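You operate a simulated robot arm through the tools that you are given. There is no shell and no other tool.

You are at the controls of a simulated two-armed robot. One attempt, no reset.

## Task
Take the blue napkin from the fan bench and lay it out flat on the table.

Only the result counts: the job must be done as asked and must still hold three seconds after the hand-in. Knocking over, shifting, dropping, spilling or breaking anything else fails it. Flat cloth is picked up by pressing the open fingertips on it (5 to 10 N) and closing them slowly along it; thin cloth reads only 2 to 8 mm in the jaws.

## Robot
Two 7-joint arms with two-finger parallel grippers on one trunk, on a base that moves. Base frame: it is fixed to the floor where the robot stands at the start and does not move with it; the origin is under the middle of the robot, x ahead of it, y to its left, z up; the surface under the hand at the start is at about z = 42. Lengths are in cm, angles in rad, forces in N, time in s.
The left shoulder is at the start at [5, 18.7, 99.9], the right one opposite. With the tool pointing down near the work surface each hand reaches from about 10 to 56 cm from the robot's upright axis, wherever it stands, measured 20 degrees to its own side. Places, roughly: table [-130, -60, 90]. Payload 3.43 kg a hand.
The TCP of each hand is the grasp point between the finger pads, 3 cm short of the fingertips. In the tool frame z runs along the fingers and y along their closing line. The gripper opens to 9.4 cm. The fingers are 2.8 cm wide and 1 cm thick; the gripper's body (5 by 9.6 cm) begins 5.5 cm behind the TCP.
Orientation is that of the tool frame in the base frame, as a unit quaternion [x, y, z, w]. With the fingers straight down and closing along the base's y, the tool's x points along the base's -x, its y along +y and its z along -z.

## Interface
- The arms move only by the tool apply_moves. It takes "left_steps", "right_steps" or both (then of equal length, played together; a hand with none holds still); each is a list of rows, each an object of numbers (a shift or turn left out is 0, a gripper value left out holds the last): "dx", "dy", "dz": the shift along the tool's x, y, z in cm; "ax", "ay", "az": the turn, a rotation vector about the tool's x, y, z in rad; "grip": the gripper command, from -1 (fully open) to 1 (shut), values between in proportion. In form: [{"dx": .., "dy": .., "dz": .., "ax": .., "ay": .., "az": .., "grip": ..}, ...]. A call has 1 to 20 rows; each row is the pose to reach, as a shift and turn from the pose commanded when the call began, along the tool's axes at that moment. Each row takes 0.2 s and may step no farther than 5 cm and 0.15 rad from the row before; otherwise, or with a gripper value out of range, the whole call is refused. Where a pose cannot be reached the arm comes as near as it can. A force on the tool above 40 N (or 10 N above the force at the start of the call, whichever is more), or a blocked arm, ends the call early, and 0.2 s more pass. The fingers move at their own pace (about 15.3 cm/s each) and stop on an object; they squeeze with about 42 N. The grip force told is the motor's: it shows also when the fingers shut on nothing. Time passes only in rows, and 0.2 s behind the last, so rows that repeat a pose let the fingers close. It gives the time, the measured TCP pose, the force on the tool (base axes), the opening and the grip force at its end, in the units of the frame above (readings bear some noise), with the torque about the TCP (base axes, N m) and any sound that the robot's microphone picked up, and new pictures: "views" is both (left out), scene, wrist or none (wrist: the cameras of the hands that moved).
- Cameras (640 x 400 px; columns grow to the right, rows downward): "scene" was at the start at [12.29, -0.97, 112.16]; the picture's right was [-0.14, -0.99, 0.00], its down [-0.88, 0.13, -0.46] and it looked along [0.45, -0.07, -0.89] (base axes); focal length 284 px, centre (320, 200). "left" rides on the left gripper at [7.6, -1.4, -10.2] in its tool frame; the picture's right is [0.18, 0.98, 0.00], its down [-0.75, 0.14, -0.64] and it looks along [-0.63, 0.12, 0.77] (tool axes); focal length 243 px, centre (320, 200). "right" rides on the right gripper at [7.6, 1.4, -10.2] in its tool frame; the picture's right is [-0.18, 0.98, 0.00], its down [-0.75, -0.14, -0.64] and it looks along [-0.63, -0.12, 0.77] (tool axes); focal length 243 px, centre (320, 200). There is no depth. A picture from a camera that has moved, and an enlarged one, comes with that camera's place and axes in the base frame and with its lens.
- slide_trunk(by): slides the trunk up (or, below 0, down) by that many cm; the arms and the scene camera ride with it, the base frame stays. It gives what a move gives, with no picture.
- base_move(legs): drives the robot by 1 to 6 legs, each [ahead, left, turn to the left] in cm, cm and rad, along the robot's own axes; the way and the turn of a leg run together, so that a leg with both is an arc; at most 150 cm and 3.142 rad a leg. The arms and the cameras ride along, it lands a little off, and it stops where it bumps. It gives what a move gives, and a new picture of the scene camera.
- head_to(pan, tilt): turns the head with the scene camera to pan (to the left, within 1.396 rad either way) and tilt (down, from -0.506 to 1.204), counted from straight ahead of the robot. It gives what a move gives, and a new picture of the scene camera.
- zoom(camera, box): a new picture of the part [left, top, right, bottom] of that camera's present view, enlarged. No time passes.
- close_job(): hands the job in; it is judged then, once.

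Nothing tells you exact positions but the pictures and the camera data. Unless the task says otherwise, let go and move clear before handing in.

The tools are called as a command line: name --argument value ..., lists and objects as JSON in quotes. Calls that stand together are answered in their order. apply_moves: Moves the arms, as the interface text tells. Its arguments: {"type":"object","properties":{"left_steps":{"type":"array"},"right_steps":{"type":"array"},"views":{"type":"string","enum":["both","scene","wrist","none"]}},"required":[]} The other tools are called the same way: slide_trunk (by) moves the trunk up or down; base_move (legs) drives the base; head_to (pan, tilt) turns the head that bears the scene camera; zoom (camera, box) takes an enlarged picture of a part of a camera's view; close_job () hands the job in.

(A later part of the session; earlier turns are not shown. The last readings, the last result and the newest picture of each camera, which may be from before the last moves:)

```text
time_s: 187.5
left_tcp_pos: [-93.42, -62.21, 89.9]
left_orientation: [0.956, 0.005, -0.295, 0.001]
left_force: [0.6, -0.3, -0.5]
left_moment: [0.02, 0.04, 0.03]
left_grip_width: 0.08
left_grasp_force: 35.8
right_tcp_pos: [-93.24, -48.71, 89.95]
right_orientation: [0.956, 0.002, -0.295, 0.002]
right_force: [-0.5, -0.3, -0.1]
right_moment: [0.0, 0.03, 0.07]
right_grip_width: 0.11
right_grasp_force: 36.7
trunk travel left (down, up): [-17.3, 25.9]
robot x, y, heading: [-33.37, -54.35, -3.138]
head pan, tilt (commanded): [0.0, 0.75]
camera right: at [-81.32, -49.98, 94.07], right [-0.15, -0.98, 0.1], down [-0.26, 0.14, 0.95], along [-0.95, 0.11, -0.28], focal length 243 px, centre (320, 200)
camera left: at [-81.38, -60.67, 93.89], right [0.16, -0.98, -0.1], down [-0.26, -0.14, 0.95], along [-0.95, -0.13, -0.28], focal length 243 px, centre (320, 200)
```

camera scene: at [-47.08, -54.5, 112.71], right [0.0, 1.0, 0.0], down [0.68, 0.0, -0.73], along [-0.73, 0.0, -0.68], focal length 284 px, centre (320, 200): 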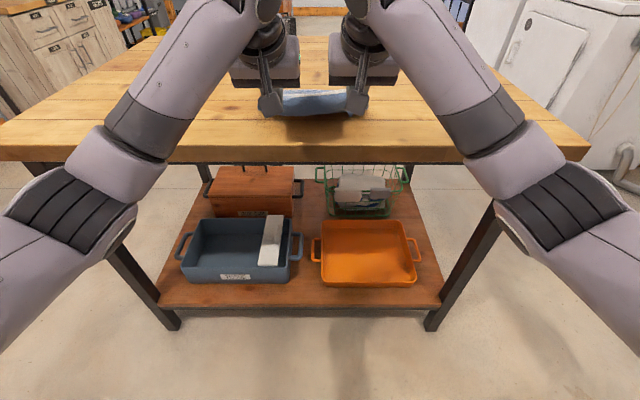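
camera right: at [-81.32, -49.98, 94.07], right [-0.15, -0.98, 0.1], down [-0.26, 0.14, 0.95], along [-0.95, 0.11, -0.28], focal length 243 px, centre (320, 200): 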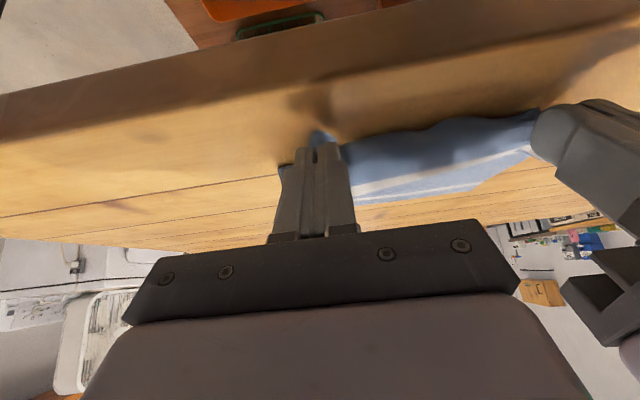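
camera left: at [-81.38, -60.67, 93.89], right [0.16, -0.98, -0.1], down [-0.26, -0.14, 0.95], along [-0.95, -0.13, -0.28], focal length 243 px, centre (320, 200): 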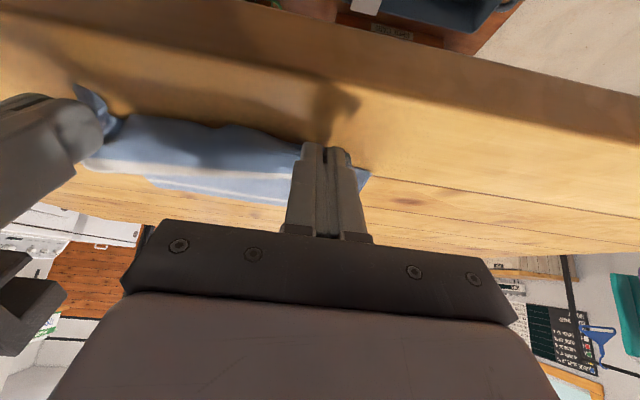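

apply_moves --left_steps '[{"dx": 0.14, "dz": 0.21}, {"dx": 0.14, "dz": 0.21}, {"dx": 0.14, "dz": 0.21}]' --right_steps '[{"dx": 0.14, "dz": 0.21}, {"dx": 0.14, "dz": 0.21}, {"dx": 0.14, "dz": 0.21}]' --views "none"

apply_moves --left_steps '[{"dx": 0.11, "dz": 0.16}, {"dx": 0.11, "dz": 0.16}, {"dx": 0.11, "dz": 0.16}]' --right_steps '[{"dx": 0.11, "dz": 0.16}, {"dx": 0.11, "dz": 0.16}, {"dx": 0.11, "dz": 0.16}]' --views "none"

```text
time_s: 188.3
left_tcp_pos: [-93.45, -62.22, 89.55]
left_orientation: [0.955, 0.004, -0.295, 0.002]
left_force: [-0.4, 0.1, 0.3]
left_moment: [0.0, 0.02, 0.01]
left_grip_width: 0.11
left_grasp_force: 36.0
right_tcp_pos: [-93.26, -48.57, 89.58]
right_orientation: [0.956, 0.003, -0.295, 0.002]
right_force: [0.8, 0.0, 0.8]
right_moment: [-0.02, -0.02, 0.01]
right_grip_width: 0.15
right_grasp_force: 36.4
trunk travel left (down, up): [-17.3, 25.9]
robot x, y, heading: [-33.09, -54.45, -3.139]
head pan, tilt (commanded): [0.0, 0.75]
```

```text
time_s: 189.1
left_tcp_pos: [-93.36, -62.14, 89.37]
left_orientation: [0.955, 0.003, -0.296, 0.0]
left_force: [0.0, 0.8, -0.5]
left_moment: [-0.01, 0.0, 0.04]
left_grip_width: 0.1
left_grasp_force: 35.7
right_tcp_pos: [-93.24, -48.62, 89.42]
right_orientation: [0.955, 0.003, -0.295, 0.001]
right_force: [-0.5, -0.5, -0.5]
right_moment: [0.0, -0.01, 0.03]
right_grip_width: 0.15
right_grasp_force: 36.4
trunk travel left (down, up): [-17.3, 25.9]
robot x, y, heading: [-33.07, -54.16, -3.139]
head pan, tilt (commanded): [0.0, 0.75]
```

apply_moves --left_steps '[{"dx": 0.14, "dz": 0.21}, {"dx": 0.14, "dz": 0.21}, {"dx": 0.14, "dz": 0.21}]' --right_steps '[{"dx": 0.14, "dz": 0.21}, {"dx": 0.14, "dz": 0.21}, {"dx": 0.14, "dz": 0.21}]' --views "none"

apply_moves --left_steps '[{"dx": 0.11, "dz": 0.16}, {"dx": 0.11, "dz": 0.16}, {"dx": 0.11, "dz": 0.16}]' --right_steps '[{"dx": 0.11, "dz": 0.16}, {"dx": 0.11, "dz": 0.16}, {"dx": 0.11, "dz": 0.16}]' --views "wrist"

```text
time_s: 189.9
left_tcp_pos: [-93.42, -62.21, 89.24]
left_orientation: [0.955, 0.004, -0.295, 0.001]
left_force: [-2.6, -2.0, 5.4]
left_moment: [-0.03, 0.1, 0.06]
left_grip_width: 0.12
left_grasp_force: 35.7
right_tcp_pos: [-93.21, -48.58, 89.3]
right_orientation: [0.955, 0.003, -0.297, 0.002]
right_force: [-1.2, 0.6, 9.2]
right_moment: [0.04, 0.13, 0.04]
right_grip_width: 0.14
right_grasp_force: 36.4
trunk travel left (down, up): [-17.3, 25.9]
robot x, y, heading: [-32.99, -54.63, -3.138]
head pan, tilt (commanded): [0.0, 0.75]
```

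```text
time_s: 190.7
left_tcp_pos: [-93.35, -62.22, 89.22]
left_orientation: [0.955, 0.006, -0.298, 0.001]
left_force: [-10.7, -4.3, 14.3]
left_moment: [-0.11, 0.4, 0.05]
left_grip_width: 0.11
left_grasp_force: 35.5
right_tcp_pos: [-93.14, -48.57, 89.22]
right_orientation: [0.954, 0.003, -0.299, 0.001]
right_force: [-5.0, 0.9, 19.2]
right_moment: [0.05, 0.28, 0.02]
right_grip_width: 0.15
right_grasp_force: 36.6
trunk travel left (down, up): [-17.3, 25.9]
robot x, y, heading: [-33.1, -54.49, -3.136]
head pan, tilt (commanded): [0.0, 0.75]
camera right: at [-81.23, -49.91, 93.35], right [-0.14, -0.98, 0.11], down [-0.26, 0.14, 0.96], along [-0.96, 0.11, -0.27], focal length 243 px, centre (320, 200)
camera left: at [-81.28, -60.64, 93.21], right [0.16, -0.98, -0.11], down [-0.25, -0.14, 0.96], along [-0.95, -0.13, -0.27], focal length 243 px, centre (320, 200)
```

right: 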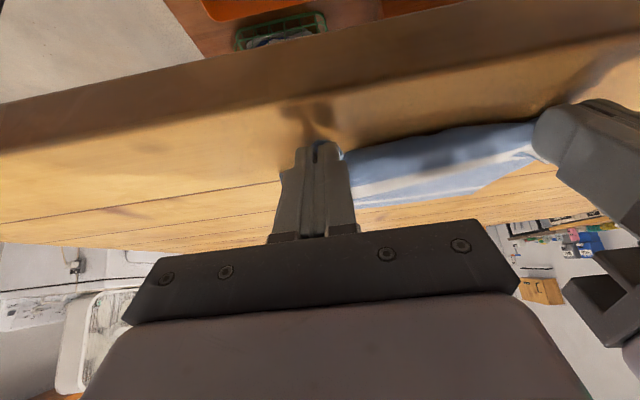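
left: 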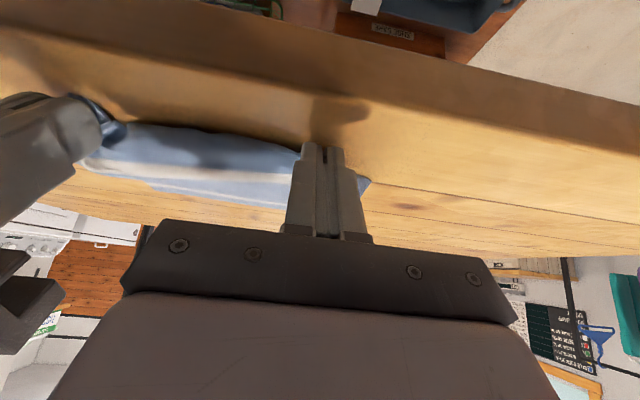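

Both fingertips are in contact (table top z≈86). I ease the pressure and open the fingers slowly, which also spreads the gathered cloth outward.

apply_moves --left_steps '[{"dx": -0.06, "dz": -0.09, "grip": 1.0}, {"dx": -0.06, "dz": -0.09, "grip": 0.93}, {"dx": -0.06, "dz": -0.09, "grip": 0.88}, {"dx": -0.06, "dz": -0.09, "grip": 0.83}, {"dx": -0.06, "dz": -0.09, "grip": 0.78}, {"dx": -0.06, "dz": -0.09, "grip": 0.73}, {"dx": -0.06, "dz": -0.09, "grip": 0.68}, {"dx": -0.06, "dz": -0.09, "grip": 0.63}, {"dx": -0.06, "dz": -0.09, "grip": 0.58}, {"dx": -0.06, "dz": -0.09, "grip": 0.53}, {"dx": -0.06, "dz": -0.09, "grip": 0.48}, {"dx": -0.06, "dz": -0.09, "grip": 0.43}, {"dx": -0.06, "dz": -0.09, "grip": 0.43}]' --right_steps '[{"dx": -0.07, "dz": -0.11, "grip": 1.0}, {"dx": -0.07, "dz": -0.11, "grip": 0.93}, {"dx": -0.07, "dz": -0.11, "grip": 0.88}, {"dx": -0.07, "dz": -0.11, "grip": 0.83}, {"dx": -0.07, "dz": -0.11, "grip": 0.78}, {"dx": -0.07, "dz": -0.11, "grip": 0.73}, {"dx": -0.07, "dz": -0.11, "grip": 0.68}, {"dx": -0.07, "dz": -0.11, "grip": 0.63}, {"dx": -0.07, "dz": -0.11, "grip": 0.58}, {"dx": -0.07, "dz": -0.11, "grip": 0.53}, {"dx": -0.07, "dz": -0.11, "grip": 0.48}, {"dx": -0.07, "dz": -0.11, "grip": 0.43}, {"dx": -0.07, "dz": -0.11, "grip": 0.43}]' --views "wrist"

```text
time_s: 193.5
left_tcp_pos: [-93.14, -61.96, 89.3]
left_orientation: [0.955, 0.003, -0.297, 0.0]
left_force: [2.1, 7.5, 10.8]
left_moment: [0.16, 0.02, -0.02]
left_grip_width: 2.36
left_grasp_force: 0.1
right_tcp_pos: [-93.17, -48.45, 89.35]
right_orientation: [0.955, 0.002, -0.296, 0.001]
right_force: [1.8, 2.2, 15.4]
right_moment: [-0.11, 0.02, 0.04]
right_grip_width: 2.5
right_grasp_force: 0.0
trunk travel left (down, up): [-17.3, 25.9]
robot x, y, heading: [-32.57, -54.48, -3.143]
head pan, tilt (commanded): [0.0, 0.75]
camera right: at [-81.17, -49.85, 93.41], right [-0.15, -0.98, 0.11], down [-0.26, 0.14, 0.96], along [-0.96, 0.11, -0.27], focal length 243 px, centre (320, 200)
camera left: at [-81.08, -60.44, 93.26], right [0.16, -0.98, -0.1], down [-0.26, -0.14, 0.96], along [-0.95, -0.12, -0.28], focal length 243 px, centre (320, 200)
```

right: 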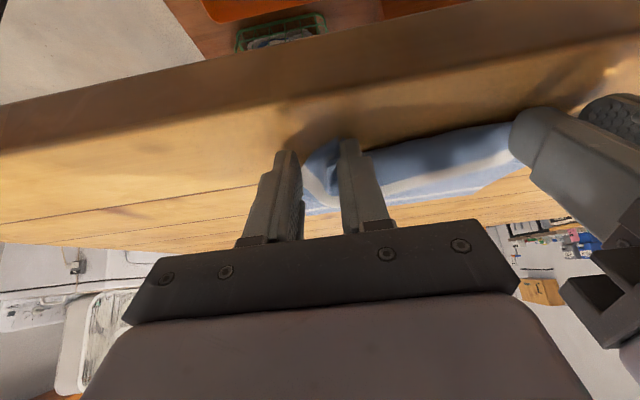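
left: 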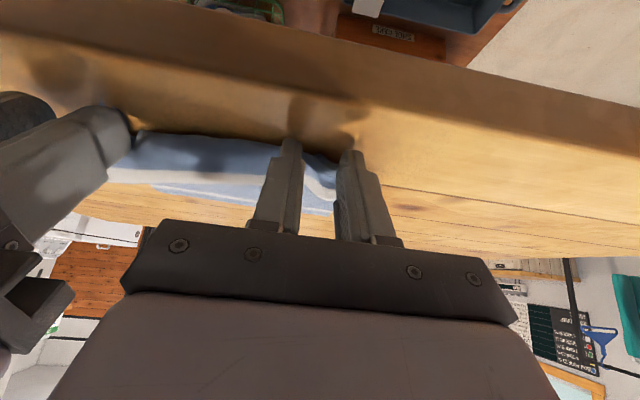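

The jaws are open and the cloth is released, with a small fold between the fingers on each side. I raise straight up with the trunk and look at the result.

slide_trunk --by 3

slide_trunk --by 18

apply_moves --left_steps '[{"dz": 0}]' --right_steps '[{"dz": 0}]' --views "both"

```text
time_s: 194.3
left_tcp_pos: [-93.38, -62.15, 91.94]
left_orientation: [0.956, 0.005, -0.294, 0.003]
left_force: [-0.6, -0.5, -0.4]
left_moment: [0.02, 0.01, -0.02]
left_grip_width: 2.7
left_grasp_force: 0.0
right_tcp_pos: [-93.29, -48.76, 91.93]
right_orientation: [0.956, 0.003, -0.294, 0.001]
right_force: [-0.3, -0.3, -0.4]
right_moment: [0.0, 0.01, 0.03]
right_grip_width: 2.66
right_grasp_force: 0.1
trunk travel left (down, up): [-20.3, 22.9]
robot x, y, heading: [-32.89, -54.71, -3.137]
head pan, tilt (commanded): [0.0, 0.75]
```

```text
time_s: 196.3
left_tcp_pos: [-93.39, -62.13, 110.16]
left_orientation: [0.956, 0.004, -0.294, 0.001]
left_force: [-0.3, 0.6, 0.3]
left_moment: [0.06, 0.0, 0.01]
left_grip_width: 2.69
left_grasp_force: 0.0
right_tcp_pos: [-93.4, -48.59, 110.12]
right_orientation: [0.956, 0.002, -0.295, 0.001]
right_force: [0.4, 0.2, -0.5]
right_moment: [-0.04, -0.01, -0.01]
right_grip_width: 2.71
right_grasp_force: 0.1
trunk travel left (down, up): [-38.3, 4.9]
robot x, y, heading: [-32.93, -54.42, -3.142]
head pan, tilt (commanded): [0.0, 0.75]
```

```text
time_s: 196.7
left_tcp_pos: [-93.44, -62.27, 109.94]
left_orientation: [0.956, 0.004, -0.295, 0.001]
left_force: [-0.1, 1.3, 0.6]
left_moment: [-0.02, 0.01, 0.01]
left_grip_width: 2.66
left_grasp_force: 0.0
right_tcp_pos: [-93.39, -48.6, 110.14]
right_orientation: [0.955, 0.003, -0.296, 0.002]
right_force: [0.0, -0.4, -0.1]
right_moment: [0.02, -0.02, 0.0]
right_grip_width: 2.68
right_grasp_force: 0.2
trunk travel left (down, up): [-38.3, 4.9]
robot x, y, heading: [-32.97, -53.86, -3.137]
head pan, tilt (commanded): [0.0, 0.75]
camera scene: at [-47.09, -54.5, 131.51], right [0.0, 1.0, 0.0], down [0.68, 0.0, -0.73], along [-0.73, 0.0, -0.68], focal length 284 px, centre (320, 200)
camera right: at [-81.37, -49.94, 114.23], right [-0.15, -0.98, 0.1], down [-0.26, 0.14, 0.95], along [-0.95, 0.11, -0.28], focal length 243 px, centre (320, 200)
camera left: at [-81.32, -60.62, 114.09], right [0.16, -0.98, -0.1], down [-0.26, -0.14, 0.95], along [-0.95, -0.13, -0.28], focal length 243 px, centre (320, 200)
```

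scene: 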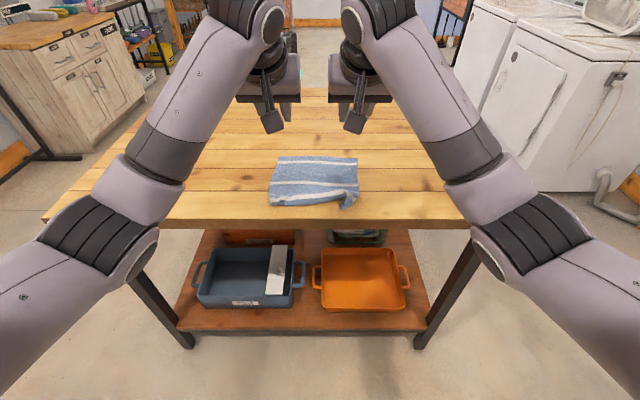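
right: 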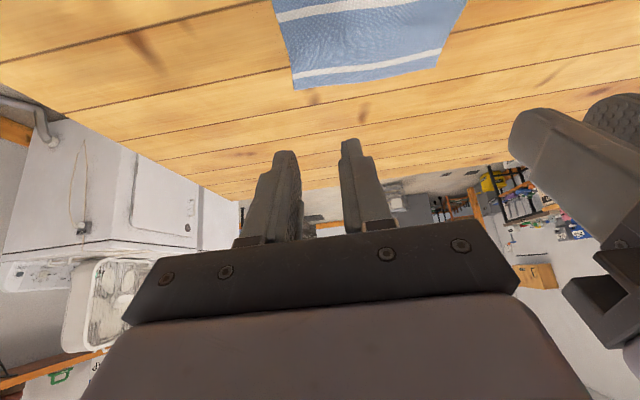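
left: 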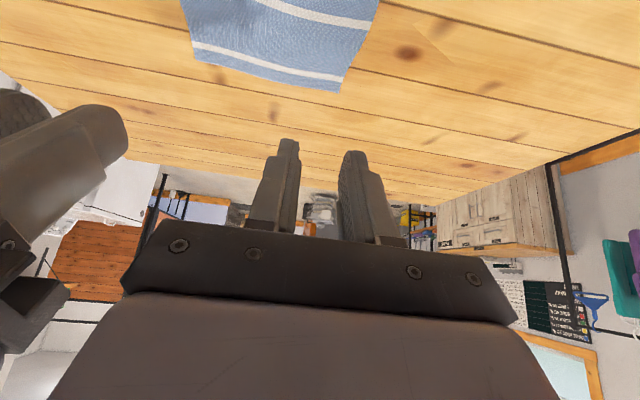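

The napkin lies on the table, largely spread out. I zoom in to judge how flat it is, especially along the near edge where it was pinched.

zoom --camera "scene" --box '[250, 140, 380, 222]'

zoom --camera "right" --box '[250, 0, 490, 120]'

```text
4.88 times, centred on (315, 181) of scene
camera zoom: at [-47.09, -54.5, 131.51], right [0.0, 1.0, 0.0], down [0.68, 0.0, -0.73], along [-0.73, 0.0, -0.68], focal length 1388 px, centre (344, 293)
```

zoom: 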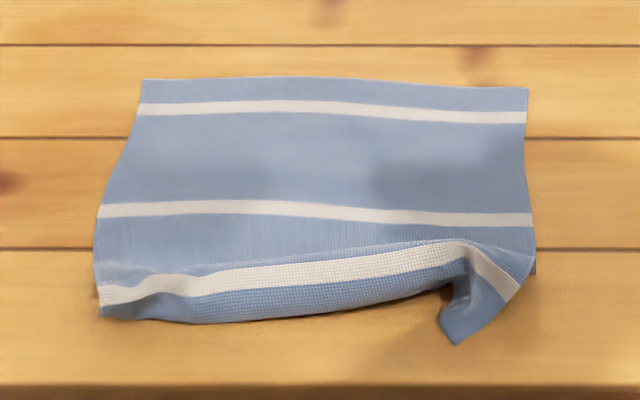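

```text
2.67 times, centred on (370, 60) of right
camera zoom: at [-81.37, -49.94, 114.23], right [-0.15, -0.98, 0.1], down [-0.26, 0.14, 0.95], along [-0.95, 0.11, -0.28], focal length 647 px, centre (187, 573)
```

zoom: 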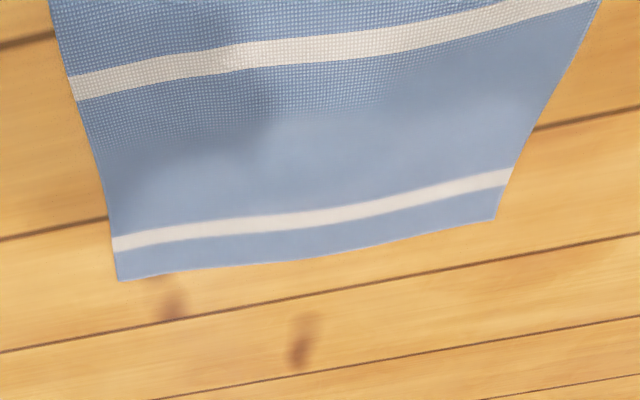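

The napkin is mostly flat, but there's slack forming a low ridge near the near edge, and a folded tuck at the near right corner. I'll press the fingertips on either side of the tuck and spread it, then pull the near edge about 2.5 cm toward me. First I move forward 1.9 cm and descend.

base_move --legs '[[1.9, 0, 0]]'

apply_moves --left_steps '[{"grip": 0.75}, {"grip": 0.8}]' --right_steps '[{"dy": 0.3, "grip": 0.7}, {"dy": 0.3, "grip": 0.7}]' --views "none"

slide_trunk --by -17

apply_moves --left_steps '[{"dz": 0}]' --right_steps '[{"dz": 0}]' --views "wrist"

```text
time_s: 197.5
left_tcp_pos: [-95.5, -62.21, 109.95]
left_orientation: [0.956, 0.005, -0.294, 0.001]
left_force: [-0.1, -0.7, 0.0]
left_moment: [0.0, -0.02, 0.02]
left_grip_width: 2.7
left_grasp_force: 0.0
right_tcp_pos: [-95.36, -48.55, 109.97]
right_orientation: [0.956, 0.003, -0.295, 0.001]
right_force: [-0.4, -0.2, 0.4]
right_moment: [-0.02, -0.04, 0.01]
right_grip_width: 2.67
right_grasp_force: 0.0
trunk travel left (down, up): [-38.3, 4.9]
robot x, y, heading: [-35.08, -54.33, -3.14]
head pan, tilt (commanded): [0.0, 0.75]
camera scene: at [-49.09, -54.5, 131.5], right [0.0, 1.0, 0.0], down [0.68, 0.0, -0.73], along [-0.73, 0.0, -0.68], focal length 284 px, centre (320, 200)
```

scene: 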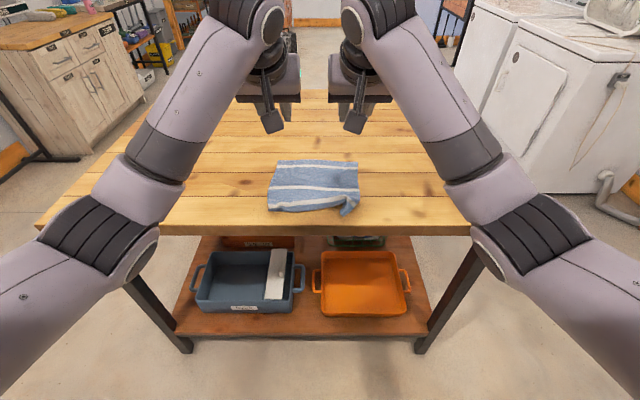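

```text
time_s: 198.1
left_tcp_pos: [-95.2, -62.15, 110.07]
left_orientation: [0.955, 0.005, -0.295, 0.002]
left_force: [0.2, 0.3, 0.3]
left_moment: [0.0, 0.01, -0.01]
left_grip_width: 0.93
left_grasp_force: 0.0
right_tcp_pos: [-95.24, -48.92, 110.12]
right_orientation: [0.956, 0.003, -0.294, 0.002]
right_force: [0.0, 0.6, -0.3]
right_moment: [0.0, 0.02, 0.0]
right_grip_width: 1.41
right_grasp_force: 0.1
trunk travel left (down, up): [-38.3, 4.9]
robot x, y, heading: [-34.57, -54.14, -3.14]
head pan, tilt (commanded): [0.0, 0.75]
```

```text
time_s: 200.0
left_tcp_pos: [-95.28, -62.16, 93.02]
left_orientation: [0.956, 0.004, -0.295, 0.001]
left_force: [0.2, 0.5, -0.7]
left_moment: [0.01, 0.01, -0.02]
left_grip_width: 0.92
left_grasp_force: 0.0
right_tcp_pos: [-95.22, -48.77, 92.94]
right_orientation: [0.955, 0.002, -0.295, 0.001]
right_force: [0.1, -0.4, 1.2]
right_moment: [0.0, -0.02, -0.01]
right_grip_width: 1.43
right_grasp_force: 0.0
trunk travel left (down, up): [-21.3, 21.9]
robot x, y, heading: [-35.03, -54.48, -3.136]
head pan, tilt (commanded): [0.0, 0.75]
```

```text
time_s: 200.4
left_tcp_pos: [-95.33, -62.17, 93.06]
left_orientation: [0.955, 0.004, -0.295, 0.001]
left_force: [1.4, 0.4, 0.5]
left_moment: [-0.02, -0.03, 0.0]
left_grip_width: 0.95
left_grasp_force: 0.1
right_tcp_pos: [-95.24, -48.88, 93.17]
right_orientation: [0.955, 0.003, -0.295, 0.001]
right_force: [0.3, 0.1, -0.3]
right_moment: [-0.01, -0.01, 0.01]
right_grip_width: 1.39
right_grasp_force: 0.0
trunk travel left (down, up): [-21.3, 21.9]
robot x, y, heading: [-34.91, -54.48, -3.14]
head pan, tilt (commanded): [0.0, 0.75]
camera right: at [-83.29, -50.21, 97.24], right [-0.15, -0.98, 0.1], down [-0.26, 0.14, 0.95], along [-0.95, 0.11, -0.28], focal length 243 px, centre (320, 200)
camera left: at [-83.23, -60.6, 97.09], right [0.16, -0.98, -0.1], down [-0.26, -0.14, 0.95], along [-0.95, -0.13, -0.28], focal length 243 px, centre (320, 200)
```

right: 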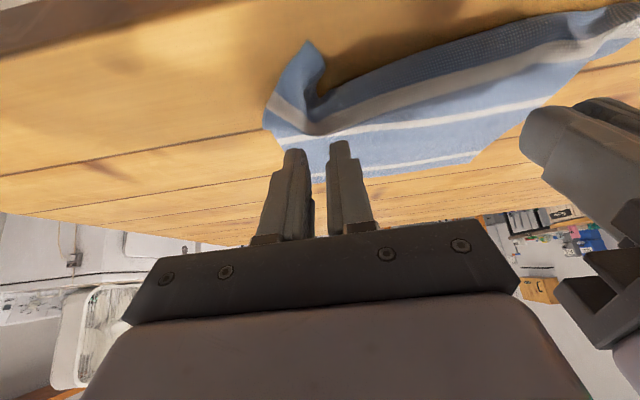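
left: 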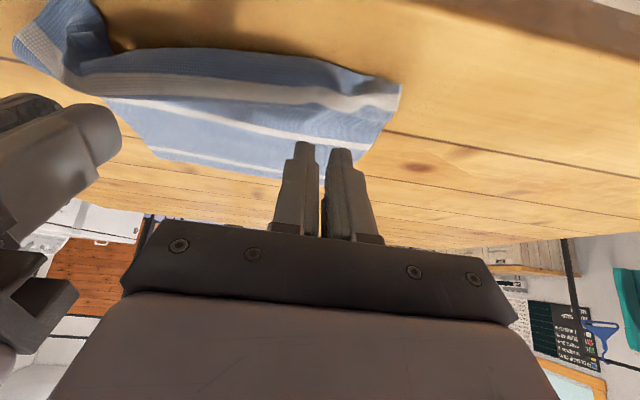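

The near-right corner is folded inward (corner near (−93, −49.4) instead of y≈−45). I'll press the closed right fingertips on that flap and drag it outward to the right, while the left hand presses to anchor the cloth.

apply_moves --left_steps '[{"grip": 1.0}, {"grip": 1.0}]' --right_steps '[{"dy": -0.3, "grip": 1.0}, {"dy": -0.5, "grip": 1.0}]' --views "none"

slide_trunk --by -3.2

apply_moves --left_steps '[{"dz": 0}]' --right_steps '[{"dz": 0}]' --views "wrist"

```text
time_s: 201.0
left_tcp_pos: [-95.34, -62.08, 93.11]
left_orientation: [0.956, 0.004, -0.295, 0.001]
left_force: [0.2, -0.5, -0.5]
left_moment: [0.0, 0.01, -0.01]
left_grip_width: 0.02
left_grasp_force: 33.3
right_tcp_pos: [-95.22, -48.38, 92.9]
right_orientation: [0.956, 0.002, -0.295, 0.001]
right_force: [0.6, 0.1, -0.5]
right_moment: [-0.05, 0.01, -0.02]
right_grip_width: 0.01
right_grasp_force: 33.4
trunk travel left (down, up): [-21.3, 21.9]
robot x, y, heading: [-34.87, -54.62, -3.141]
head pan, tilt (commanded): [0.0, 0.75]
```

```text
time_s: 201.8
left_tcp_pos: [-95.24, -62.01, 89.86]
left_orientation: [0.955, 0.004, -0.295, 0.001]
left_force: [-0.1, -0.5, -0.1]
left_moment: [-0.02, 0.01, 0.02]
left_grip_width: 0.0
left_grasp_force: 32.6
right_tcp_pos: [-95.25, -48.45, 89.87]
right_orientation: [0.956, 0.003, -0.294, 0.001]
right_force: [0.4, 0.4, 0.6]
right_moment: [-0.02, -0.02, 0.01]
right_grip_width: 0.0
right_grasp_force: 32.9
trunk travel left (down, up): [-18.1, 25.1]
robot x, y, heading: [-35.0, -54.19, -3.143]
head pan, tilt (commanded): [0.0, 0.75]
```

```text
time_s: 202.2
left_tcp_pos: [-95.36, -62.05, 89.83]
left_orientation: [0.956, 0.004, -0.295, 0.001]
left_force: [-0.7, 0.5, 1.0]
left_moment: [0.0, 0.03, 0.04]
left_grip_width: 0.0
left_grasp_force: 32.8
right_tcp_pos: [-95.2, -48.33, 89.97]
right_orientation: [0.956, 0.003, -0.295, 0.002]
right_force: [0.2, -0.2, 0.4]
right_moment: [-0.02, 0.01, 0.03]
right_grip_width: 0.0
right_grasp_force: 32.7
trunk travel left (down, up): [-18.1, 25.1]
robot x, y, heading: [-35.13, -54.7, -3.137]
head pan, tilt (commanded): [0.0, 0.75]
camera right: at [-83.29, -49.71, 94.07], right [-0.15, -0.98, 0.1], down [-0.26, 0.14, 0.95], along [-0.95, 0.11, -0.28], focal length 243 px, centre (320, 200)
camera left: at [-83.23, -60.6, 93.9], right [0.16, -0.98, -0.1], down [-0.26, -0.14, 0.95], along [-0.95, -0.13, -0.28], focal length 243 px, centre (320, 200)
```

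right: 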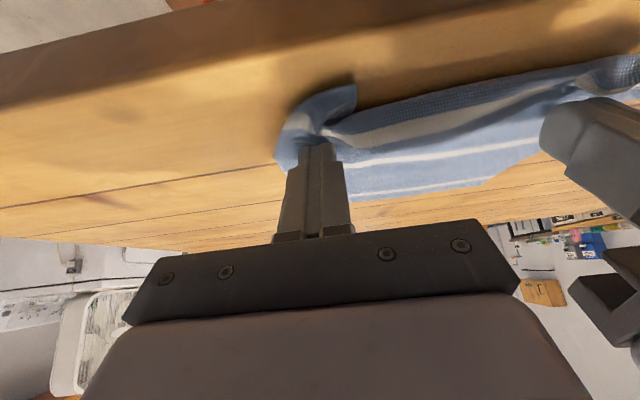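
left: 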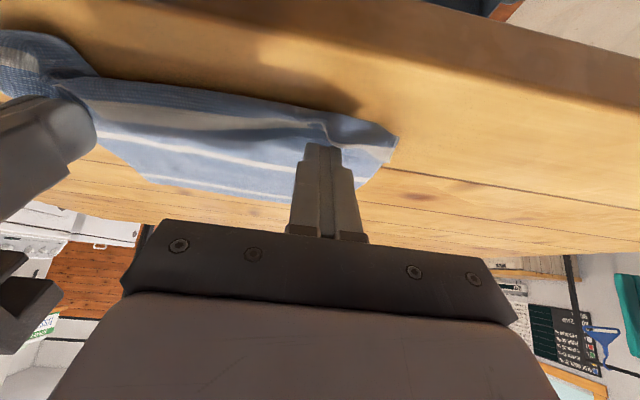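

The right fingertips are over the folded flap, left over flat cloth. I press both down gently.

apply_moves --left_steps '[{"dx": 0.14, "dz": 0.21}, {"dx": 0.28, "dz": 0.41}, {"dx": 0.28, "dz": 0.41}]' --right_steps '[{"dx": 0.14, "dz": 0.21}, {"dx": 0.28, "dz": 0.41}, {"dx": 0.28, "dz": 0.41}]' --views "none"

```text
time_s: 203.0
left_tcp_pos: [-95.28, -61.89, 89.45]
left_orientation: [0.956, 0.004, -0.294, 0.001]
left_force: [0.8, 0.8, 3.2]
left_moment: [0.0, 0.02, 0.02]
left_grip_width: 0.01
left_grasp_force: 33.1
right_tcp_pos: [-95.27, -48.29, 89.38]
right_orientation: [0.956, 0.003, -0.295, 0.002]
right_force: [1.0, -0.5, -0.5]
right_moment: [0.02, 0.01, 0.01]
right_grip_width: 0.0
right_grasp_force: 32.6
trunk travel left (down, up): [-18.1, 25.1]
robot x, y, heading: [-35.16, -54.54, -3.141]
head pan, tilt (commanded): [0.0, 0.75]
```

apply_moves --left_steps '[{"dx": 0.03, "dz": 0.05}, {"dx": 0.03, "dz": 0.05}]' --right_steps '[{"dx": 0.1, "dz": 0.15}, {"dx": 0.1, "dz": 0.15}]' --views "none"

```text
time_s: 203.6
left_tcp_pos: [-95.23, -62.06, 89.63]
left_orientation: [0.955, 0.004, -0.295, 0.002]
left_force: [0.2, 0.8, 4.7]
left_moment: [0.02, 0.02, -0.01]
left_grip_width: 0.0
left_grasp_force: 32.8
right_tcp_pos: [-95.24, -48.34, 89.27]
right_orientation: [0.955, 0.003, -0.297, 0.001]
right_force: [1.0, 0.0, 5.3]
right_moment: [0.05, -0.01, 0.0]
right_grip_width: 0.02
right_grasp_force: 33.2
trunk travel left (down, up): [-18.1, 25.1]
robot x, y, heading: [-35.0, -54.21, -3.141]
head pan, tilt (commanded): [0.0, 0.75]
```

Both press about 5 N. I drag the right fingertips 3 cm outward.

apply_moves --left_steps '[{"dz": 0}, {"dz": 0}, {"dz": 0}, {"dz": 0}, {"dz": 0}, {"dz": 0}, {"dz": 0}, {"dz": 0}, {"dz": 0}, {"dz": 0}, {"dz": 0}]' --right_steps '[{"dy": -0.2, "dz": 0.02}, {"dy": -0.5, "dz": 0.02}, {"dy": -0.8, "dz": 0.02}, {"dy": -1.1, "dz": 0.02}, {"dy": -1.4, "dz": 0.02}, {"dy": -1.7, "dz": 0.02}, {"dy": -2.0, "dz": 0.02}, {"dy": -2.3, "dz": 0.02}, {"dy": -2.6, "dz": 0.02}, {"dy": -3.0, "dz": 0.02}, {"dy": -3.0, "dz": 0.02}]' --views "wrist"

```text
time_s: 206.0
left_tcp_pos: [-95.08, -62.18, 89.42]
left_orientation: [0.955, 0.004, -0.296, 0.001]
left_force: [-0.1, 1.4, 1.2]
left_moment: [0.04, 0.01, -0.02]
left_grip_width: 0.0
left_grasp_force: 32.5
right_tcp_pos: [-95.22, -45.35, 89.38]
right_orientation: [0.955, 0.004, -0.297, 0.002]
right_force: [-0.1, -5.0, 12.1]
right_moment: [-0.18, 0.04, 0.01]
right_grip_width: 0.0
right_grasp_force: 33.1
trunk travel left (down, up): [-18.1, 25.1]
robot x, y, heading: [-35.56, -54.48, -3.142]
head pan, tilt (commanded): [0.0, 0.75]
camera right: at [-83.23, -46.62, 93.49], right [-0.15, -0.98, 0.1], down [-0.26, 0.14, 0.96], along [-0.95, 0.11, -0.28], focal length 243 px, centre (320, 200)
camera left: at [-83.13, -60.58, 93.42], right [0.16, -0.98, -0.1], down [-0.26, -0.14, 0.96], along [-0.95, -0.13, -0.28], focal length 243 px, centre (320, 200)
```

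right: 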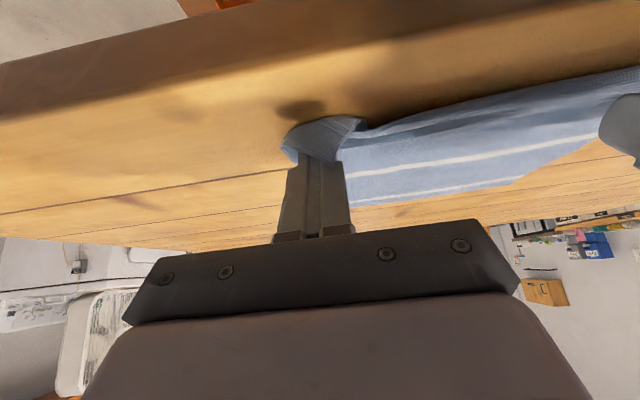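
left: 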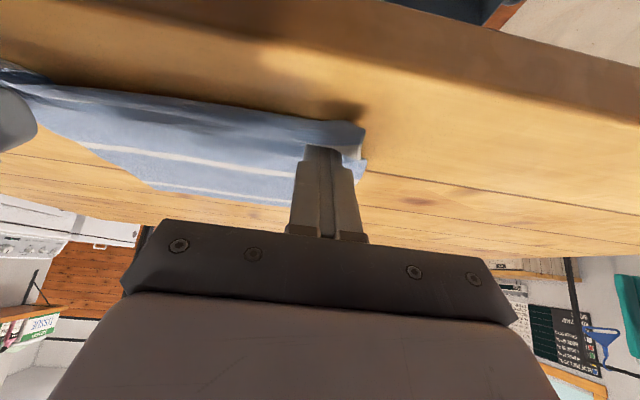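

The flap followed the fingertips outward. I lift and look again.

slide_trunk --by 20

zoom --camera "scene" --box '[250, 140, 390, 228]'

```text
time_s: 208.1
left_tcp_pos: [-95.4, -62.12, 109.33]
left_orientation: [0.956, 0.003, -0.295, 0.002]
left_force: [1.0, -0.2, 0.3]
left_moment: [0.0, 0.04, 0.01]
left_grip_width: 0.03
left_grasp_force: 32.5
right_tcp_pos: [-95.33, -45.23, 109.12]
right_orientation: [0.956, 0.003, -0.295, 0.002]
right_force: [-0.2, -0.1, 0.2]
right_moment: [0.02, 0.0, -0.03]
right_grip_width: 0.0
right_grasp_force: 33.0
trunk travel left (down, up): [-38.1, 5.1]
robot x, y, heading: [-34.92, -54.33, -3.143]
head pan, tilt (commanded): [0.0, 0.75]
```

```text
4.55 times, centred on (320, 184) of scene
camera zoom: at [-49.01, -54.5, 131.3], right [0.0, 1.0, 0.0], down [0.68, 0.0, -0.73], along [-0.73, 0.0, -0.68], focal length 1293 px, centre (320, 273)
```

zoom: 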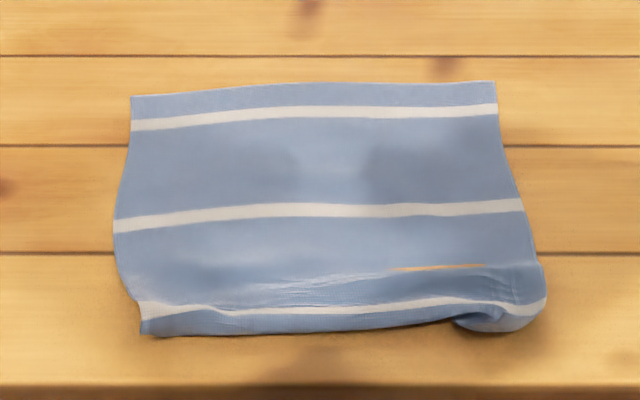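

Much flatter now; the remaining issues are a low ridge near the near stripe (about 2 cm of slack) and a slightly curled near-right corner. I'll press both fingertips on the far stripe and push it away from me to draw the slack out. First I drive forward.

base_move --legs '[[15.3, 0, 0]]'

apply_moves --left_steps '[{"dy": -0.5}, {"dy": -0.8}]' --right_steps '[{"dy": 0.8}, {"dy": 1.5}]' --views "none"

slide_trunk --by -16.5

apply_moves --left_steps '[{"dz": 0}]' --right_steps '[{"dz": 0}]' --views "wrist"

```text
time_s: 209.5
left_tcp_pos: [-110.78, -62.18, 109.31]
left_orientation: [0.956, 0.005, -0.294, 0.002]
left_force: [0.1, 0.9, 0.9]
left_moment: [-0.01, 0.02, -0.02]
left_grip_width: 0.02
left_grasp_force: 33.4
right_tcp_pos: [-110.79, -45.42, 109.19]
right_orientation: [0.955, 0.003, -0.295, 0.002]
right_force: [-1.4, 0.2, 0.0]
right_moment: [0.01, 0.0, 0.01]
right_grip_width: 0.01
right_grasp_force: 33.2
trunk travel left (down, up): [-38.1, 5.1]
robot x, y, heading: [-50.18, -54.41, -3.136]
head pan, tilt (commanded): [0.0, 0.75]
camera scene: at [-64.54, -54.55, 131.3], right [0.0, 1.0, 0.0], down [0.68, 0.0, -0.73], along [-0.73, 0.0, -0.68], focal length 284 px, centre (320, 200)
```

scene: 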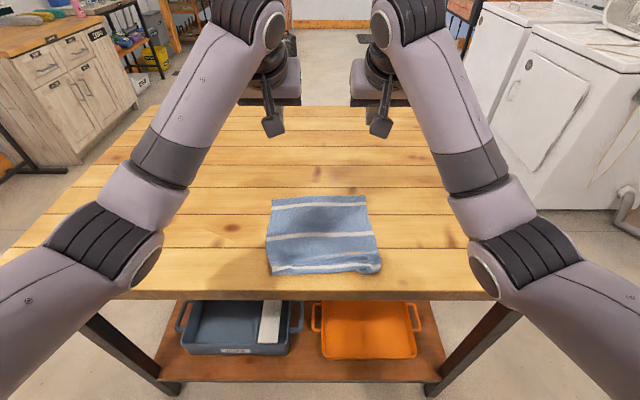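

```text
time_s: 210.1
left_tcp_pos: [-110.75, -61.29, 109.37]
left_orientation: [0.955, 0.004, -0.295, 0.002]
left_force: [0.5, 0.4, -0.4]
left_moment: [0.03, -0.03, -0.01]
left_grip_width: 0.01
left_grasp_force: 33.2
right_tcp_pos: [-110.66, -46.97, 109.31]
right_orientation: [0.956, 0.003, -0.295, 0.001]
right_force: [0.4, 0.4, 0.0]
right_moment: [-0.01, 0.0, -0.01]
right_grip_width: 0.01
right_grasp_force: 33.6
trunk travel left (down, up): [-38.1, 5.1]
robot x, y, heading: [-50.54, -54.26, -3.139]
head pan, tilt (commanded): [0.0, 0.75]
```

```text
time_s: 212.0
left_tcp_pos: [-110.66, -61.5, 92.71]
left_orientation: [0.955, 0.004, -0.295, 0.001]
left_force: [-0.3, 0.3, -0.5]
left_moment: [-0.02, -0.01, -0.01]
left_grip_width: 0.01
left_grasp_force: 33.1
right_tcp_pos: [-110.69, -46.96, 92.91]
right_orientation: [0.956, 0.004, -0.295, 0.002]
right_force: [-0.2, 0.5, 0.6]
right_moment: [0.03, 0.01, 0.0]
right_grip_width: 0.01
right_grasp_force: 33.4
trunk travel left (down, up): [-21.6, 21.6]
robot x, y, heading: [-50.76, -54.42, -3.143]
head pan, tilt (commanded): [0.0, 0.75]
```

```text
time_s: 212.4
left_tcp_pos: [-110.75, -61.29, 92.84]
left_orientation: [0.956, 0.004, -0.294, 0.001]
left_force: [-0.4, 0.6, 0.0]
left_moment: [-0.02, 0.02, 0.03]
left_grip_width: 0.0
left_grasp_force: 32.9
right_tcp_pos: [-110.67, -46.97, 92.78]
right_orientation: [0.956, 0.003, -0.294, 0.002]
right_force: [0.1, 0.3, 0.2]
right_moment: [-0.02, -0.02, -0.01]
right_grip_width: 0.0
right_grasp_force: 32.8
trunk travel left (down, up): [-21.6, 21.6]
robot x, y, heading: [-50.35, -54.57, -3.136]
head pan, tilt (commanded): [0.0, 0.75]
camera right: at [-98.73, -48.26, 96.92], right [-0.14, -0.98, 0.1], down [-0.26, 0.14, 0.95], along [-0.95, 0.11, -0.28], focal length 243 px, centre (320, 200)
camera left: at [-98.71, -59.86, 96.85], right [0.16, -0.98, -0.1], down [-0.26, -0.14, 0.96], along [-0.95, -0.13, -0.28], focal length 243 px, centre (320, 200)
```

right: 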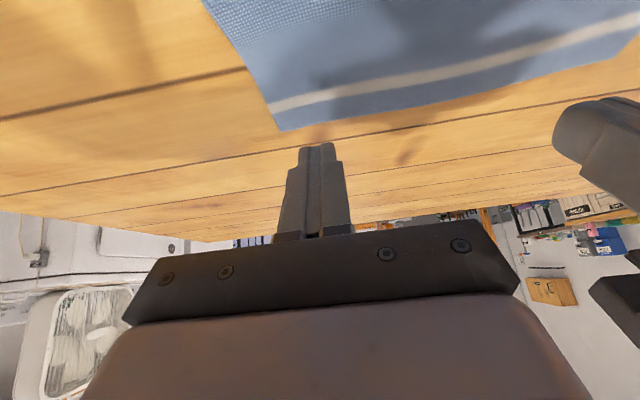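
left: 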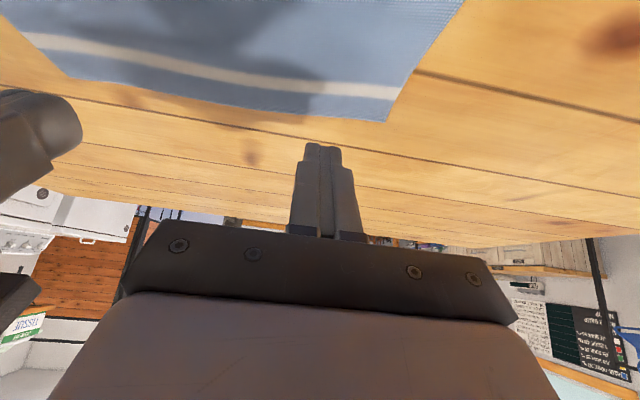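

The fingertips will land about 2–3 cm inside the far edge. I lower into contact.

slide_trunk --by -3.1

apply_moves --left_steps '[{"dx": 0.11, "dz": 0.16}, {"dx": 0.19, "dz": 0.28}, {"dx": 0.19, "dz": 0.28}]' --right_steps '[{"dx": 0.11, "dz": 0.16}, {"dx": 0.19, "dz": 0.28}, {"dx": 0.19, "dz": 0.28}]' --views "none"

```text
time_s: 213.2
left_tcp_pos: [-110.83, -61.44, 89.84]
left_orientation: [0.956, 0.004, -0.294, 0.001]
left_force: [-0.1, 0.0, 0.3]
left_moment: [0.0, 0.03, 0.0]
left_grip_width: 0.0
left_grasp_force: 32.8
right_tcp_pos: [-110.58, -46.98, 89.72]
right_orientation: [0.956, 0.003, -0.295, 0.002]
right_force: [-0.1, 0.8, -0.5]
right_moment: [0.01, -0.02, 0.0]
right_grip_width: 0.0
right_grasp_force: 33.1
trunk travel left (down, up): [-18.5, 24.7]
robot x, y, heading: [-50.59, -54.41, -3.142]
head pan, tilt (commanded): [0.0, 0.75]
```

```text
time_s: 214.0
left_tcp_pos: [-110.74, -61.39, 89.42]
left_orientation: [0.956, 0.004, -0.295, 0.001]
left_force: [0.7, 0.1, -0.3]
left_moment: [0.0, 0.01, 0.02]
left_grip_width: 0.01
left_grasp_force: 32.6
right_tcp_pos: [-110.61, -47.02, 89.31]
right_orientation: [0.955, 0.004, -0.295, 0.003]
right_force: [0.4, 0.2, 3.5]
right_moment: [0.03, 0.03, -0.03]
right_grip_width: 0.0
right_grasp_force: 32.7
trunk travel left (down, up): [-18.5, 24.7]
robot x, y, heading: [-50.15, -54.53, -3.138]
head pan, tilt (commanded): [0.0, 0.75]
```

apply_moves --left_steps '[{"dx": 0.1, "dz": 0.15}, {"dx": 0.1, "dz": 0.15}]' --right_steps '[{"dx": 0.02, "dz": 0.03}, {"dx": 0.02, "dz": 0.03}]' --views "none"

```text
time_s: 214.6
left_tcp_pos: [-110.79, -61.4, 89.42]
left_orientation: [0.955, 0.005, -0.296, 0.003]
left_force: [-0.8, -0.6, 7.8]
left_moment: [0.0, 0.09, 0.01]
left_grip_width: 0.02
left_grasp_force: 33.0
right_tcp_pos: [-110.59, -46.99, 89.29]
right_orientation: [0.955, 0.004, -0.296, 0.002]
right_force: [-0.5, 0.5, 2.0]
right_moment: [0.01, 0.04, 0.02]
right_grip_width: 0.0
right_grasp_force: 33.0
trunk travel left (down, up): [-18.5, 24.7]
robot x, y, heading: [-50.78, -54.41, -3.141]
head pan, tilt (commanded): [0.0, 0.75]
```

Left presses 8 N, right 2 N. I add a touch on the right and push both forward, left 3 cm and right 2 cm (the left side has more slack).

apply_moves --left_steps '[{"dx": 0, "dz": 0}, {"dx": -0.25, "dz": 0.17}, {"dx": -0.5, "dz": 0.34}, {"dx": -0.75, "dz": 0.51}, {"dx": -1.0, "dz": 0.68}, {"dx": -1.25, "dz": 0.85}, {"dx": -1.5, "dz": 1.02}, {"dx": -1.75, "dz": 1.19}, {"dx": -2.0, "dz": 1.36}, {"dx": -2.25, "dz": 1.53}, {"dx": -2.5, "dz": 1.7}, {"dx": -2.5, "dz": 1.7}]' --right_steps '[{"dx": 0.04, "dz": 0.06}, {"dx": -0.13, "dz": 0.17}, {"dx": -0.29, "dz": 0.28}, {"dx": -0.46, "dz": 0.4}, {"dx": -0.62, "dz": 0.51}, {"dx": -0.79, "dz": 0.62}, {"dx": -0.95, "dz": 0.74}, {"dx": -1.12, "dz": 0.85}, {"dx": -1.28, "dz": 0.96}, {"dx": -1.45, "dz": 1.08}, {"dx": -1.61, "dz": 1.19}, {"dx": -1.61, "dz": 1.19}]' --views "wrist"

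```text
time_s: 217.2
left_tcp_pos: [-113.67, -61.41, 89.27]
left_orientation: [0.956, 0.004, -0.295, 0.001]
left_force: [1.4, 1.0, 8.9]
left_moment: [0.04, -0.04, -0.02]
left_grip_width: 0.02
left_grasp_force: 32.7
right_tcp_pos: [-112.65, -46.87, 89.42]
right_orientation: [0.955, 0.004, -0.297, 0.002]
right_force: [1.9, 0.8, 6.2]
right_moment: [0.0, 0.0, 0.01]
right_grip_width: 0.0
right_grasp_force: 33.2
trunk travel left (down, up): [-18.5, 24.7]
robot x, y, heading: [-50.53, -54.77, -3.139]
head pan, tilt (commanded): [0.0, 0.75]
camera right: at [-100.62, -48.29, 93.49], right [-0.14, -0.98, 0.11], down [-0.26, 0.14, 0.96], along [-0.96, 0.11, -0.28], focal length 243 px, centre (320, 200)
camera left: at [-101.66, -59.92, 93.34], right [0.16, -0.98, -0.1], down [-0.26, -0.14, 0.96], along [-0.95, -0.13, -0.28], focal length 243 px, centre (320, 200)
```

right: 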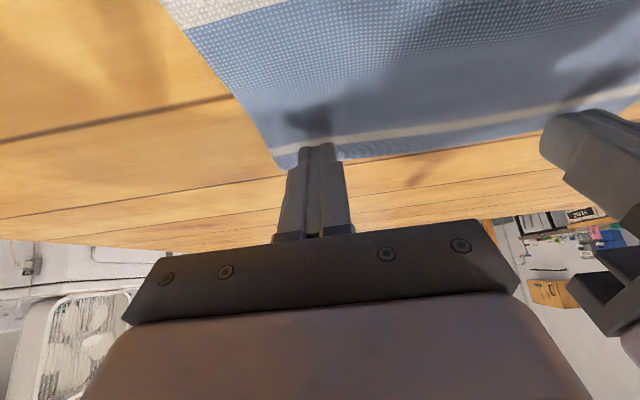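
left: 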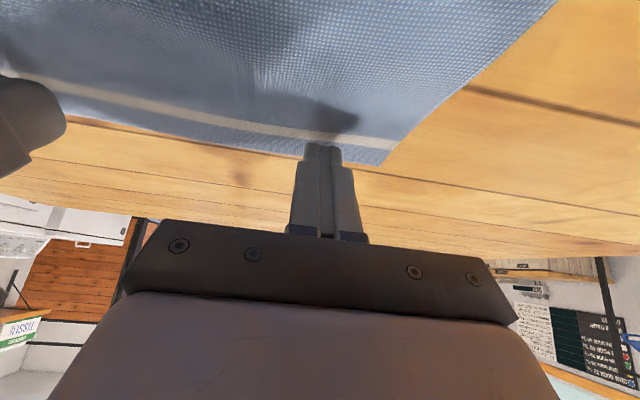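

The far edge moved away with the fingertips. I lift and check the whole napkin.

slide_trunk --by 20

base_move --legs '[[-13, 0, 0]]'

zoom --camera "scene" --box '[250, 140, 390, 228]'

```text
time_s: 219.3
left_tcp_pos: [-113.93, -61.52, 109.19]
left_orientation: [0.955, 0.005, -0.296, 0.002]
left_force: [-0.6, 0.8, -1.5]
left_moment: [-0.03, 0.01, 0.0]
left_grip_width: 0.0
left_grasp_force: 32.8
right_tcp_pos: [-112.71, -47.04, 109.1]
right_orientation: [0.956, 0.004, -0.295, 0.002]
right_force: [0.2, -0.1, 0.0]
right_moment: [-0.02, -0.01, 0.01]
right_grip_width: 0.03
right_grasp_force: 32.8
trunk travel left (down, up): [-38.5, 4.7]
robot x, y, heading: [-50.48, -54.46, -3.141]
head pan, tilt (commanded): [0.0, 0.75]
```

```text
time_s: 220.6
left_tcp_pos: [-100.75, -61.64, 109.3]
left_orientation: [0.956, 0.005, -0.295, 0.001]
left_force: [0.3, 0.1, 0.3]
left_moment: [0.01, -0.01, 0.02]
left_grip_width: 0.0
left_grasp_force: 33.1
right_tcp_pos: [-99.77, -47.04, 109.31]
right_orientation: [0.955, 0.005, -0.296, 0.003]
right_force: [0.4, 1.2, -0.1]
right_moment: [0.02, -0.03, -0.01]
right_grip_width: 0.02
right_grasp_force: 33.1
trunk travel left (down, up): [-38.5, 4.7]
robot x, y, heading: [-37.62, -54.63, -3.132]
head pan, tilt (commanded): [0.0, 0.75]
camera scene: at [-51.41, -54.53, 131.72], right [-0.01, 1.0, 0.0], down [0.68, 0.0, -0.73], along [-0.73, 0.0, -0.68], focal length 284 px, centre (320, 200)
```

scene: 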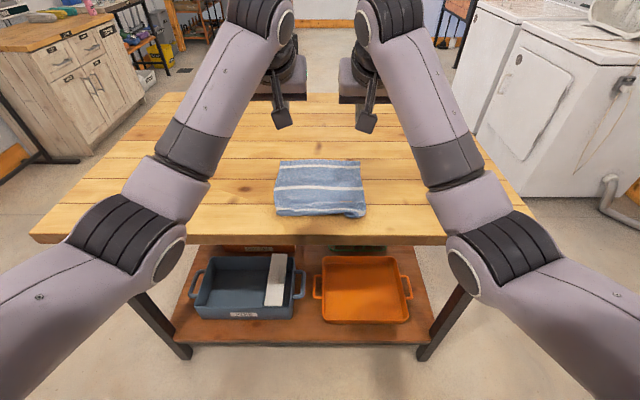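

```text
4.55 times, centred on (320, 184) of scene
camera zoom: at [-51.41, -54.53, 131.72], right [-0.01, 1.0, 0.0], down [0.68, 0.0, -0.73], along [-0.73, 0.0, -0.68], focal length 1293 px, centre (320, 273)
```

zoom: 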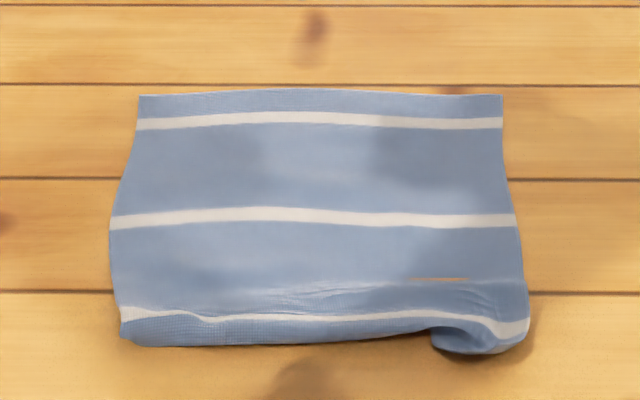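

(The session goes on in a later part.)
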